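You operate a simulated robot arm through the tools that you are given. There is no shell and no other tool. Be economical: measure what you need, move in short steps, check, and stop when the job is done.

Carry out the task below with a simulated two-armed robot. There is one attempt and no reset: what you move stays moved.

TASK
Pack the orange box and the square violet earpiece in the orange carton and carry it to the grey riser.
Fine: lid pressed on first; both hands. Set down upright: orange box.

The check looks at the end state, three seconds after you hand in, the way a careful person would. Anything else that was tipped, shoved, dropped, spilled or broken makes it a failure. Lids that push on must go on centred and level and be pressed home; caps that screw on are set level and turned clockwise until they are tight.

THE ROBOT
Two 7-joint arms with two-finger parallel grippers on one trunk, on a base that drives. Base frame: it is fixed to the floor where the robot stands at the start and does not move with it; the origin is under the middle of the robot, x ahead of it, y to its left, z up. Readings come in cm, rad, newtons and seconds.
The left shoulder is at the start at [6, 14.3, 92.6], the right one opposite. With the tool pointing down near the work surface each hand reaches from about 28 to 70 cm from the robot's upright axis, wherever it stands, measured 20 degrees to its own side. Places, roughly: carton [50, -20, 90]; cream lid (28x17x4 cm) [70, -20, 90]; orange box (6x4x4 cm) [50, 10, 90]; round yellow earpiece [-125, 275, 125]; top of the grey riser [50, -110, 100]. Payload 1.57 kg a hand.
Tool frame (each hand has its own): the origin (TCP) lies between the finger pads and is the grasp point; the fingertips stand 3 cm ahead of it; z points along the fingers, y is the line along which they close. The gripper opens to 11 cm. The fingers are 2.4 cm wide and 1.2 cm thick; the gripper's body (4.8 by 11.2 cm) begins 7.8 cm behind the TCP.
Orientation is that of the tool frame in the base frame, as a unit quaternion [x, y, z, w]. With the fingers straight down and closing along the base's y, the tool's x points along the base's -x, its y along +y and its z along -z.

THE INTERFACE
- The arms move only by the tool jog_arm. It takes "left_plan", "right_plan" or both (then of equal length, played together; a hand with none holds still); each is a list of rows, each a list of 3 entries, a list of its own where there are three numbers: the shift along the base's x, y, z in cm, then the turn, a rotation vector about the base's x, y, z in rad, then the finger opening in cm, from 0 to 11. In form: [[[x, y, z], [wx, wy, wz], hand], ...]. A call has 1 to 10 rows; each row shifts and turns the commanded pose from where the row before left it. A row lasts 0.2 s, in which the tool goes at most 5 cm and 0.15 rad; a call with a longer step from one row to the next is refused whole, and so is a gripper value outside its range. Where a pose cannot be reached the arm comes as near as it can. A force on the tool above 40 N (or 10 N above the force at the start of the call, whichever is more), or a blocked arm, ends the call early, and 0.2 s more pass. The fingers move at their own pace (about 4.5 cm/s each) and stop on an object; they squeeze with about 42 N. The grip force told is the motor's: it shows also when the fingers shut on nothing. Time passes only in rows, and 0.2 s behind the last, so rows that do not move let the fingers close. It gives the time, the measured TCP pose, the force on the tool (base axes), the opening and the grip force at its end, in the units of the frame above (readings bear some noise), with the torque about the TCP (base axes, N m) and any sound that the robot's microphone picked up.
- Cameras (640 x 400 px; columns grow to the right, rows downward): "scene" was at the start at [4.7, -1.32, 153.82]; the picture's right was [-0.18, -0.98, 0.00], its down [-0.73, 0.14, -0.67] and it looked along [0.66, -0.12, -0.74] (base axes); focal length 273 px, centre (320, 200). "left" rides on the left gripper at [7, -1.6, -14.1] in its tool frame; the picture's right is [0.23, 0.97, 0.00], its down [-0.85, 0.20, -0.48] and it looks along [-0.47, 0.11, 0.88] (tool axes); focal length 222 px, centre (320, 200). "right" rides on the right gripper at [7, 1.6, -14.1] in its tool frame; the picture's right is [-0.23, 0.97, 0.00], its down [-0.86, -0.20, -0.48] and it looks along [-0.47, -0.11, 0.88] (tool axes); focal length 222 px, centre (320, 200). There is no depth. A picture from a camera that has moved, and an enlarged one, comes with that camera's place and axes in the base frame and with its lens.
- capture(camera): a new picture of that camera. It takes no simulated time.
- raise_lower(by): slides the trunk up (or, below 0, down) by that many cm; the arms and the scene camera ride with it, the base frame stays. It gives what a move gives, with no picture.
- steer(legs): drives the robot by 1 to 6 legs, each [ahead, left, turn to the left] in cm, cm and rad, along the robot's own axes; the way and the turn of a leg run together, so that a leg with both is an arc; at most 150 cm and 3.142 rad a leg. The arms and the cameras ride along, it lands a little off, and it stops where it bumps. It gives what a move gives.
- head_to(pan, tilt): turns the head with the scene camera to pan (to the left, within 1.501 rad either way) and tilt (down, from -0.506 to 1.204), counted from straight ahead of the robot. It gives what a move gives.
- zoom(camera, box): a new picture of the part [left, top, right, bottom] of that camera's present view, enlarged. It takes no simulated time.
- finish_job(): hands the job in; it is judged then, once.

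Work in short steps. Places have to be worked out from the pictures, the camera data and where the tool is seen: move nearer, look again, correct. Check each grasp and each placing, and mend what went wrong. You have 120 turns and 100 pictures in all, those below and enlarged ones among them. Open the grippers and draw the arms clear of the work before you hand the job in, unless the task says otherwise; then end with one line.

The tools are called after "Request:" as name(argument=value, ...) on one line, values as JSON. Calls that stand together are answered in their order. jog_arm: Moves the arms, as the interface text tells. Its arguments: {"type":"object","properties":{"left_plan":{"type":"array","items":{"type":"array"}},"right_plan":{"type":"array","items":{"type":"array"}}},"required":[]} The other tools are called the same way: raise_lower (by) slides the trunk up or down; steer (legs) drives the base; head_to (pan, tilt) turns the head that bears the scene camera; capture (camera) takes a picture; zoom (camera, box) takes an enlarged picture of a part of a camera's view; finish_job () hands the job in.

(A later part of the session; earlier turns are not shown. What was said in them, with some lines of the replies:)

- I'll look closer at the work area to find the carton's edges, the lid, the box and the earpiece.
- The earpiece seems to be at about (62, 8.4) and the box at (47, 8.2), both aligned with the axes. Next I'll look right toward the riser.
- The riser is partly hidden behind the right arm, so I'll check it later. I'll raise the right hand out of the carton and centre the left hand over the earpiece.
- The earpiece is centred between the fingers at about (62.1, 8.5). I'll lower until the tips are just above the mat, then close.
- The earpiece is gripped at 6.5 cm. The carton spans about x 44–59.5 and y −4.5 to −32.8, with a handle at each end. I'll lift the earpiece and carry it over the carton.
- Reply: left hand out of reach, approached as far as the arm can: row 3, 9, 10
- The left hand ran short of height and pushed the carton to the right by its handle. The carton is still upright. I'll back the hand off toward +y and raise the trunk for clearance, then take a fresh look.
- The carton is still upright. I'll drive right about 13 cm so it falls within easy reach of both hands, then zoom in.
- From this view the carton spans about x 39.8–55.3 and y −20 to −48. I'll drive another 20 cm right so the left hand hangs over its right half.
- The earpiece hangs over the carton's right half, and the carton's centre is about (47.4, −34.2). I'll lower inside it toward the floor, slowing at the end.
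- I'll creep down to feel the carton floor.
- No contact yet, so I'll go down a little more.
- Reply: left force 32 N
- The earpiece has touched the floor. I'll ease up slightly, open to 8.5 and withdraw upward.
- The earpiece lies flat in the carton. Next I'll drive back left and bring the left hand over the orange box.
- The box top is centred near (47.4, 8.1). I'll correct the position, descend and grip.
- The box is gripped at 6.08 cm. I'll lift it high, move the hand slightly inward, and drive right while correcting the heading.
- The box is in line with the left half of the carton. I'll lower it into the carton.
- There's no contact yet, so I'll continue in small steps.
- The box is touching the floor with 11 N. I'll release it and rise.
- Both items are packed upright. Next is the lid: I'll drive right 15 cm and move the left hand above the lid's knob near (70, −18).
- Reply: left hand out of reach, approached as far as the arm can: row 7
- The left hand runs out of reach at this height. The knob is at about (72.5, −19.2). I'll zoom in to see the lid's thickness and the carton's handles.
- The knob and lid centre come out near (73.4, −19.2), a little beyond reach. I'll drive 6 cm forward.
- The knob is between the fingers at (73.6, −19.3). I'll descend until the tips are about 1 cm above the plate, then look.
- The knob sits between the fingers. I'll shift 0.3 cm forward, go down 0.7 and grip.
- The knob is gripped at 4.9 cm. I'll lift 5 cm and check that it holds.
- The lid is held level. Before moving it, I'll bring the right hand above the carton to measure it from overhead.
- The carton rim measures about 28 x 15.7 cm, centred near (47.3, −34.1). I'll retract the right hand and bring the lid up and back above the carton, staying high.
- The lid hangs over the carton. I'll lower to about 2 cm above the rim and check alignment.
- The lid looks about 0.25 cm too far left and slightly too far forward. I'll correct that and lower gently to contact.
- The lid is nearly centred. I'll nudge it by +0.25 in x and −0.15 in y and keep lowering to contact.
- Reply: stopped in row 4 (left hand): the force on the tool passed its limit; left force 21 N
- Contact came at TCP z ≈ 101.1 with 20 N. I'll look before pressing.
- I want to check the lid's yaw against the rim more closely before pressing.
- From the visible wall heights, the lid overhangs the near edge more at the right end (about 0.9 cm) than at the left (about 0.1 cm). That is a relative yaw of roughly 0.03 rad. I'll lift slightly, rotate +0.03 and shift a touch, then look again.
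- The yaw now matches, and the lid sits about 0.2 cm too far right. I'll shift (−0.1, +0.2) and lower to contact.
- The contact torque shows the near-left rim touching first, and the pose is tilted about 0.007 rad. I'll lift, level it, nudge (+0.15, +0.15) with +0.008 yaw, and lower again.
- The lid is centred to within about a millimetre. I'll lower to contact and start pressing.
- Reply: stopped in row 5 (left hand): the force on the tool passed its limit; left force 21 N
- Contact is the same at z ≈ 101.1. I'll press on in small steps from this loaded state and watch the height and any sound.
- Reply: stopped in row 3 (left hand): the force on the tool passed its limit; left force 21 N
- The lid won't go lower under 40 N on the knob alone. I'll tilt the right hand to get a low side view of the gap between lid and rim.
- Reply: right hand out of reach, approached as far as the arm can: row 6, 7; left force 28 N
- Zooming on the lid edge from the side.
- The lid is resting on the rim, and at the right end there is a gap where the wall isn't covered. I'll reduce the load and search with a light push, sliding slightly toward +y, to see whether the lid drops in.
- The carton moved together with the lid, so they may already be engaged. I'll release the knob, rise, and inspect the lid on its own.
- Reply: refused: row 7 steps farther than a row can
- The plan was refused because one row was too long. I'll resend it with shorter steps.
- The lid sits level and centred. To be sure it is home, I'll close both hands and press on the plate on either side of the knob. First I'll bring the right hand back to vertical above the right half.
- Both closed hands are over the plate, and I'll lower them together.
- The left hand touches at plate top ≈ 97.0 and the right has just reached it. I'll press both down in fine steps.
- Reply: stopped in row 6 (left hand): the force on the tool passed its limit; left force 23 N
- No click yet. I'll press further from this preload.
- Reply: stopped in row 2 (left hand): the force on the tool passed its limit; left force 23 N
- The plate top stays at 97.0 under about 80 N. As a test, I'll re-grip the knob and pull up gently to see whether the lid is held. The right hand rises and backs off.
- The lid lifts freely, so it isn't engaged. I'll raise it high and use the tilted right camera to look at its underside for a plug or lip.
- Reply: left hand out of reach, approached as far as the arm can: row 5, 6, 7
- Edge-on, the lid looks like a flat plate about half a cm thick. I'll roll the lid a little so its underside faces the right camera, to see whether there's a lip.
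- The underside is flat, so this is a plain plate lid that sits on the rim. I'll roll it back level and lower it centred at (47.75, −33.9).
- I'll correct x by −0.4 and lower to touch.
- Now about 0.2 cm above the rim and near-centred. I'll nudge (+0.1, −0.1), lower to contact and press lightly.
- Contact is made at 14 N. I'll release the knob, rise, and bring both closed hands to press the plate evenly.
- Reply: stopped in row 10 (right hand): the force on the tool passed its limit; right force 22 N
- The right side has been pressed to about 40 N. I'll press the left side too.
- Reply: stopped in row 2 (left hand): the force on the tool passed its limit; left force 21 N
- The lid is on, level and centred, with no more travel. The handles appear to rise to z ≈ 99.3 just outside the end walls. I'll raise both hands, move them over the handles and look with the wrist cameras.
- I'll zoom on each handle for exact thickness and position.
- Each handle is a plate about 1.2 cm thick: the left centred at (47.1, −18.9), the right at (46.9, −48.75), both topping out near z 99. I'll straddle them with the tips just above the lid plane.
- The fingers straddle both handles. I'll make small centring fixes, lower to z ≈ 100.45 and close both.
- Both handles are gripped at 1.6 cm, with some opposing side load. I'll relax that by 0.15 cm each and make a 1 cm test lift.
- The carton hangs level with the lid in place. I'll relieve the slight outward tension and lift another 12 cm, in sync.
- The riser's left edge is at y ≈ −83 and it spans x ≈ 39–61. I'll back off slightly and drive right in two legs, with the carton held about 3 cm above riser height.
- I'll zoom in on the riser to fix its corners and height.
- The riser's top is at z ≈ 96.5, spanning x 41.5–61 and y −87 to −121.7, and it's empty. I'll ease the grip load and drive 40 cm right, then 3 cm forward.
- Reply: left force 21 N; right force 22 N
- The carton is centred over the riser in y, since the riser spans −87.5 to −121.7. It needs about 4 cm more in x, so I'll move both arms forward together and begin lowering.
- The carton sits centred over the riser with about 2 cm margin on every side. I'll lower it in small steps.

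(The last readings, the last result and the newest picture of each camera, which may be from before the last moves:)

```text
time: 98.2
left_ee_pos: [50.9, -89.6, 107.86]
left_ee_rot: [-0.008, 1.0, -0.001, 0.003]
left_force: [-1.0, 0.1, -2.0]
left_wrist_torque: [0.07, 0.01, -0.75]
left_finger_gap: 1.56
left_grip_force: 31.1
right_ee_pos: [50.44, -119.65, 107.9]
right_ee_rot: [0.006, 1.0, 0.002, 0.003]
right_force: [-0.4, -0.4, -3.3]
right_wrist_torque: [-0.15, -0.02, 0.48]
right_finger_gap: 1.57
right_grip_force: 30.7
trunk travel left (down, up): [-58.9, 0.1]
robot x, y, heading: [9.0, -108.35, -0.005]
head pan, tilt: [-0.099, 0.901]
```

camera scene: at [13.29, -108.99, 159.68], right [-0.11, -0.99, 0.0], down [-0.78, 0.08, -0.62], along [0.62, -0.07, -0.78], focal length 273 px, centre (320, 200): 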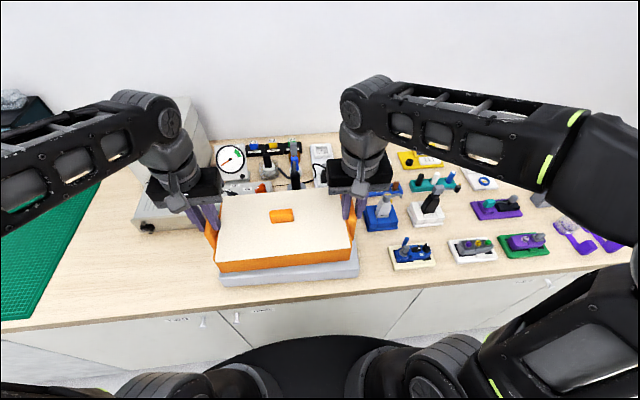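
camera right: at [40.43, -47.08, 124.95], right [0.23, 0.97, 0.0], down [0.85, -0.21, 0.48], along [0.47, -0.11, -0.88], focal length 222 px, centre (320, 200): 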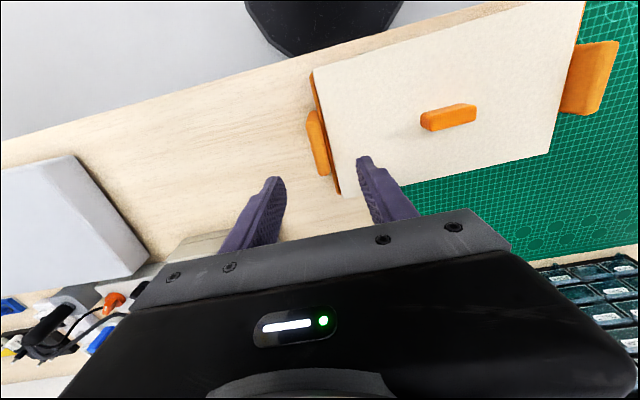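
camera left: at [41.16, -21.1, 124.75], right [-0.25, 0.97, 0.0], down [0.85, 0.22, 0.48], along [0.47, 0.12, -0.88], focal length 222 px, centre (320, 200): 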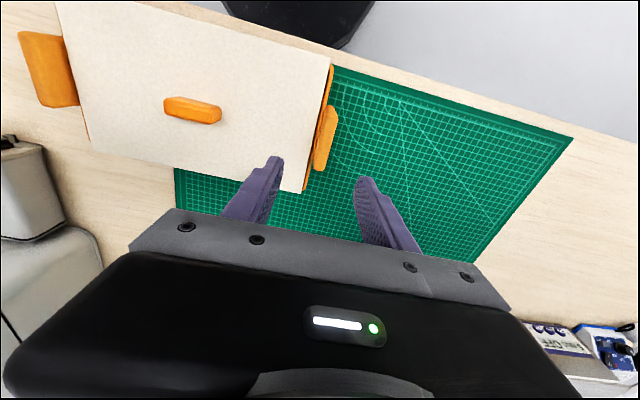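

No contact yet, so I'll continue at 0.2 cm per row.

Request:
jog_arm(left_plan=[[[0, 0, -0.2], [0, 0, 0], 0.5], [[0, 0, -0.2], [0, 0, 0], 0.5], [[0, 0, -0.2], [0, 0, 0], 0.5], [[0, 0, -0.2], [0, 0, 0], 0.5], [[0, 0, -0.2], [0, 0, 0], 0.5], [[0, 0, 0], [0, 0, 0], 0.5]], right_plan=[[[0, 0, -0.2], [0, 0, 0], 0.5], [[0, 0, -0.2], [0, 0, 0], 0.5], [[0, 0, -0.2], [0, 0, 0], 0.5], [[0, 0, -0.2], [0, 0, 0], 0.5], [[0, 0, -0.2], [0, 0, 0], 0.5], [[0, 0, 0], [0, 0, 0], 0.5]])

```text
time: 99.6
left_ee_pos: [50.77, -89.63, 106.76]
left_ee_rot: [-0.009, 1.0, -0.002, 0.003]
left_force: [0.0, 3.0, -2.0]
left_wrist_torque: [0.1, 0.24, -0.72]
left_finger_gap: 1.59
left_grip_force: 31.4
right_ee_pos: [50.38, -119.55, 106.94]
right_ee_rot: [0.006, 1.0, 0.002, 0.004]
right_force: [1.2, -2.9, -2.4]
right_wrist_torque: [-0.24, -0.15, 0.62]
right_finger_gap: 1.56
right_grip_force: 31.5
trunk travel left (down, up): [-58.9, 0.1]
robot x, y, heading: [8.69, -108.43, -0.006]
head pan, tilt: [-0.099, 0.901]
```

Request:
jog_arm(left_plan=[[[0, 0, -0.15], [0, 0, 0], 0.5], [[0, 0, -0.15], [0, 0, 0], 0.5], [[0, 0, -0.15], [0, 0, 0], 0.5], [[0, 0, -0.15], [0, 0, 0], 0.5], [[0, 0, 0], [0, 0, 0], 0.5]], right_plan=[[[0, 0, -0.15], [0, 0, 0], 0.5], [[0, 0, -0.15], [0, 0, 0], 0.5], [[0, 0, -0.15], [0, 0, 0], 0.5], [[0, 0, -0.15], [0, 0, 0], 0.5], [[0, 0, 0], [0, 0, 0], 0.5]])

Request:
zoom(camera="scene", box=[190, 160, 390, 300])

```text
time: 100.8
left_ee_pos: [50.77, -89.6, 106.21]
left_ee_rot: [-0.009, 1.0, -0.002, 0.004]
left_force: [-0.6, 0.4, 0.9]
left_wrist_torque: [-0.04, -0.19, -0.76]
left_finger_gap: 1.55
left_grip_force: 31.1
right_ee_pos: [50.46, -119.57, 106.25]
right_ee_rot: [0.006, 1.0, 0.002, 0.004]
right_force: [0.1, -0.7, -3.2]
right_wrist_torque: [-0.29, 0.15, 0.55]
right_finger_gap: 1.6
right_grip_force: 31.3
trunk travel left (down, up): [-58.9, 0.1]
robot x, y, heading: [9.0, -108.18, -0.005]
head pan, tilt: [-0.099, 0.901]
```

```text
2.86 times, centred on (290, 230) of scene
camera zoom: at [13.25, -108.98, 159.68], right [-0.11, -0.99, 0.0], down [-0.78, 0.08, -0.62], along [0.62, -0.07, -0.78], focal length 780 px, centre (406, 114)
```

zoom: 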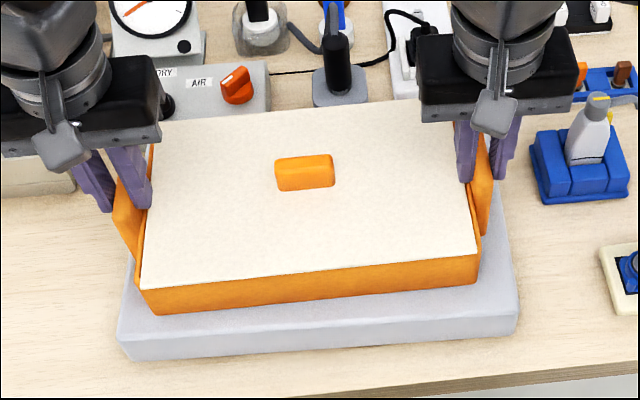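

The left end is just touching. A few more 0.1 cm steps should bring full contact.

Request:
jog_arm(left_plan=[[[0, 0, -0.05], [0, 0, 0], 0.5], [[0, 0, -0.05], [0, 0, 0], 0.5], [[0, 0, 0], [0, 0, 0], 0.5], [[0, 0, 0], [0, 0, 0], 0.5]], right_plan=[[[0, 0, -0.1], [0, 0, 0], 0.5], [[0, 0, -0.1], [0, 0, 0], 0.5], [[0, 0, -0.05], [0, 0, 0], 0.5], [[0, 0, 0], [0, 0, 0], 0.5]])

```text
time: 101.8
left_ee_pos: [50.77, -89.58, 106.04]
left_ee_rot: [-0.009, 1.0, -0.001, 0.003]
left_force: [0.0, 4.2, 9.1]
left_wrist_torque: [0.21, 0.29, -0.75]
left_finger_gap: 1.57
left_grip_force: 31.6
right_ee_pos: [50.36, -119.53, 106.14]
right_ee_rot: [0.007, 1.0, 0.002, 0.005]
right_force: [4.4, -4.6, 14.4]
right_wrist_torque: [-0.27, 0.67, 0.51]
right_finger_gap: 1.54
right_grip_force: 31.2
trunk travel left (down, up): [-58.9, 0.1]
robot x, y, heading: [9.02, -107.99, -0.004]
head pan, tilt: [-0.099, 0.901]
```

Both ends are supported. I'll ease off by 0.1 cm, open both grippers, then rise straight up.

Request:
jog_arm(left_plan=[[[0, 0, 0.06], [0, 0, 0], 0.5], [[0, 0, 0], [0, 0, 0], 3], [[0, 0, 0], [0, 0, 0], 5], [[0, 0, 0], [0, 0, 0], 5], [[0, 0, 1], [0, 0, 0], 5], [[0, 0, 3], [0, 0, 0], 5], [[0, 0, 3], [0, 0, 0], 5], [[-2, 2, 1], [0, 0, 0], 5]], right_plan=[[[0, 0, 0.12], [0, 0, 0], 0.5], [[0, 0, 0], [0, 0, 0], 3], [[0, 0, 0], [0, 0, 0], 5], [[0, 0, 0], [0, 0, 0], 5], [[0, 0, 1], [0, 0, 0], 5], [[0, 0, 3], [0, 0, 0], 5], [[0, 0, 3], [0, 0, 0], 5], [[-2, -2, 1], [0, 0, 0], 5]])

Request:
zoom(camera="scene", box=[190, 160, 390, 300])

```text
time: 103.6
left_ee_pos: [48.85, -87.63, 114.17]
left_ee_rot: [-0.009, 1.0, -0.002, 0.004]
left_force: [0.0, 0.1, -0.2]
left_wrist_torque: [0.0, -0.04, 0.04]
left_finger_gap: 5.0
left_grip_force: 0.1
right_ee_pos: [48.29, -121.85, 114.41]
right_ee_rot: [0.006, 1.0, 0.002, 0.004]
right_force: [-1.4, 0.2, -0.3]
right_wrist_torque: [-0.03, -0.03, 0.0]
right_finger_gap: 5.0
right_grip_force: 0.1
trunk travel left (down, up): [-58.9, 0.1]
robot x, y, heading: [8.39, -108.54, -0.009]
head pan, tilt: [-0.099, 0.901]
```

```text
2.86 times, centred on (290, 230) of scene
camera zoom: at [12.93, -109.0, 159.69], right [-0.11, -0.99, 0.0], down [-0.78, 0.08, -0.62], along [0.62, -0.07, -0.78], focal length 780 px, centre (406, 114)
```

zoom: 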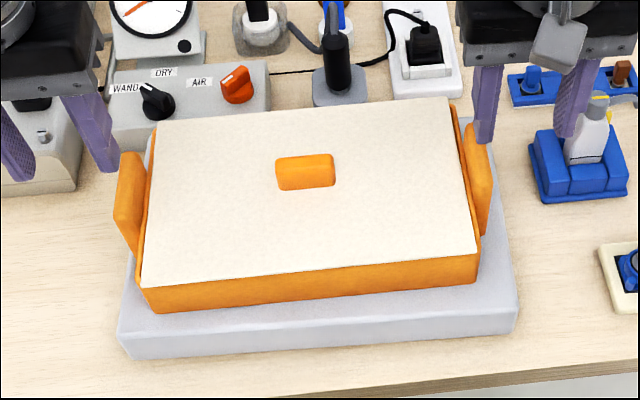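

The carton stands upright on the riser with the lid level and centred. I'll back the robot away and take one last look.

Request:
steer(legs=[[-20, 0, 0]])

Request:
capture(camera="scene")

```text
time: 105.2
left_ee_pos: [28.54, -87.4, 114.25]
left_ee_rot: [-0.011, 1.0, -0.002, 0.005]
left_force: [-0.4, -0.2, 0.2]
left_wrist_torque: [0.02, -0.04, -0.03]
left_finger_gap: 5.01
left_grip_force: 0.0
right_ee_pos: [28.5, -121.81, 114.36]
right_ee_rot: [0.004, 1.0, 0.001, 0.005]
right_force: [0.3, 0.2, -0.3]
right_wrist_torque: [0.01, -0.07, 0.0]
right_finger_gap: 5.01
right_grip_force: 0.0
trunk travel left (down, up): [-58.9, 0.1]
robot x, y, heading: [-11.31, -107.84, -0.008]
head pan, tilt: [-0.099, 0.901]
```

```text
10 pictures are left
camera scene: at [-7.08, -108.86, 159.69], right [-0.1, -0.99, 0.0], down [-0.78, 0.08, -0.62], along [0.62, -0.06, -0.78], focal length 273 px, centre (320, 200)
```

scene: 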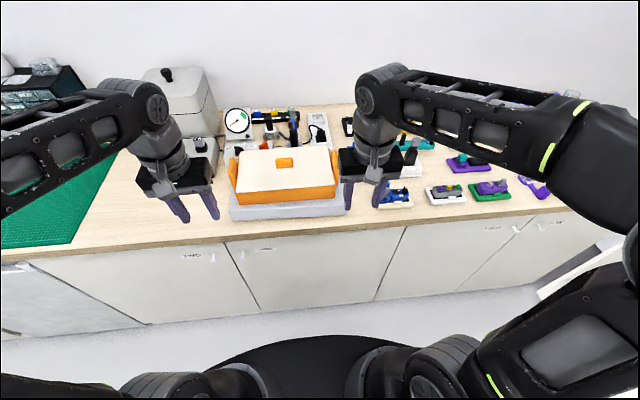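

The carton is on the riser with its lid seated, the arms are clear and the grippers are open, so I'm handing in.

Request:
finish_job()

```text
The job is handed in.
```

The orange box (upright) and the square violet earpiece are in the orange carton, which now stands upright on the grey riser, carried there with both hands. The lid sits centred and level; it is a flat plate with no catch, so it rests on the rim. Early on, the left hand pushed the carton about 14 cm to the right before anything was packed; it stayed upright.
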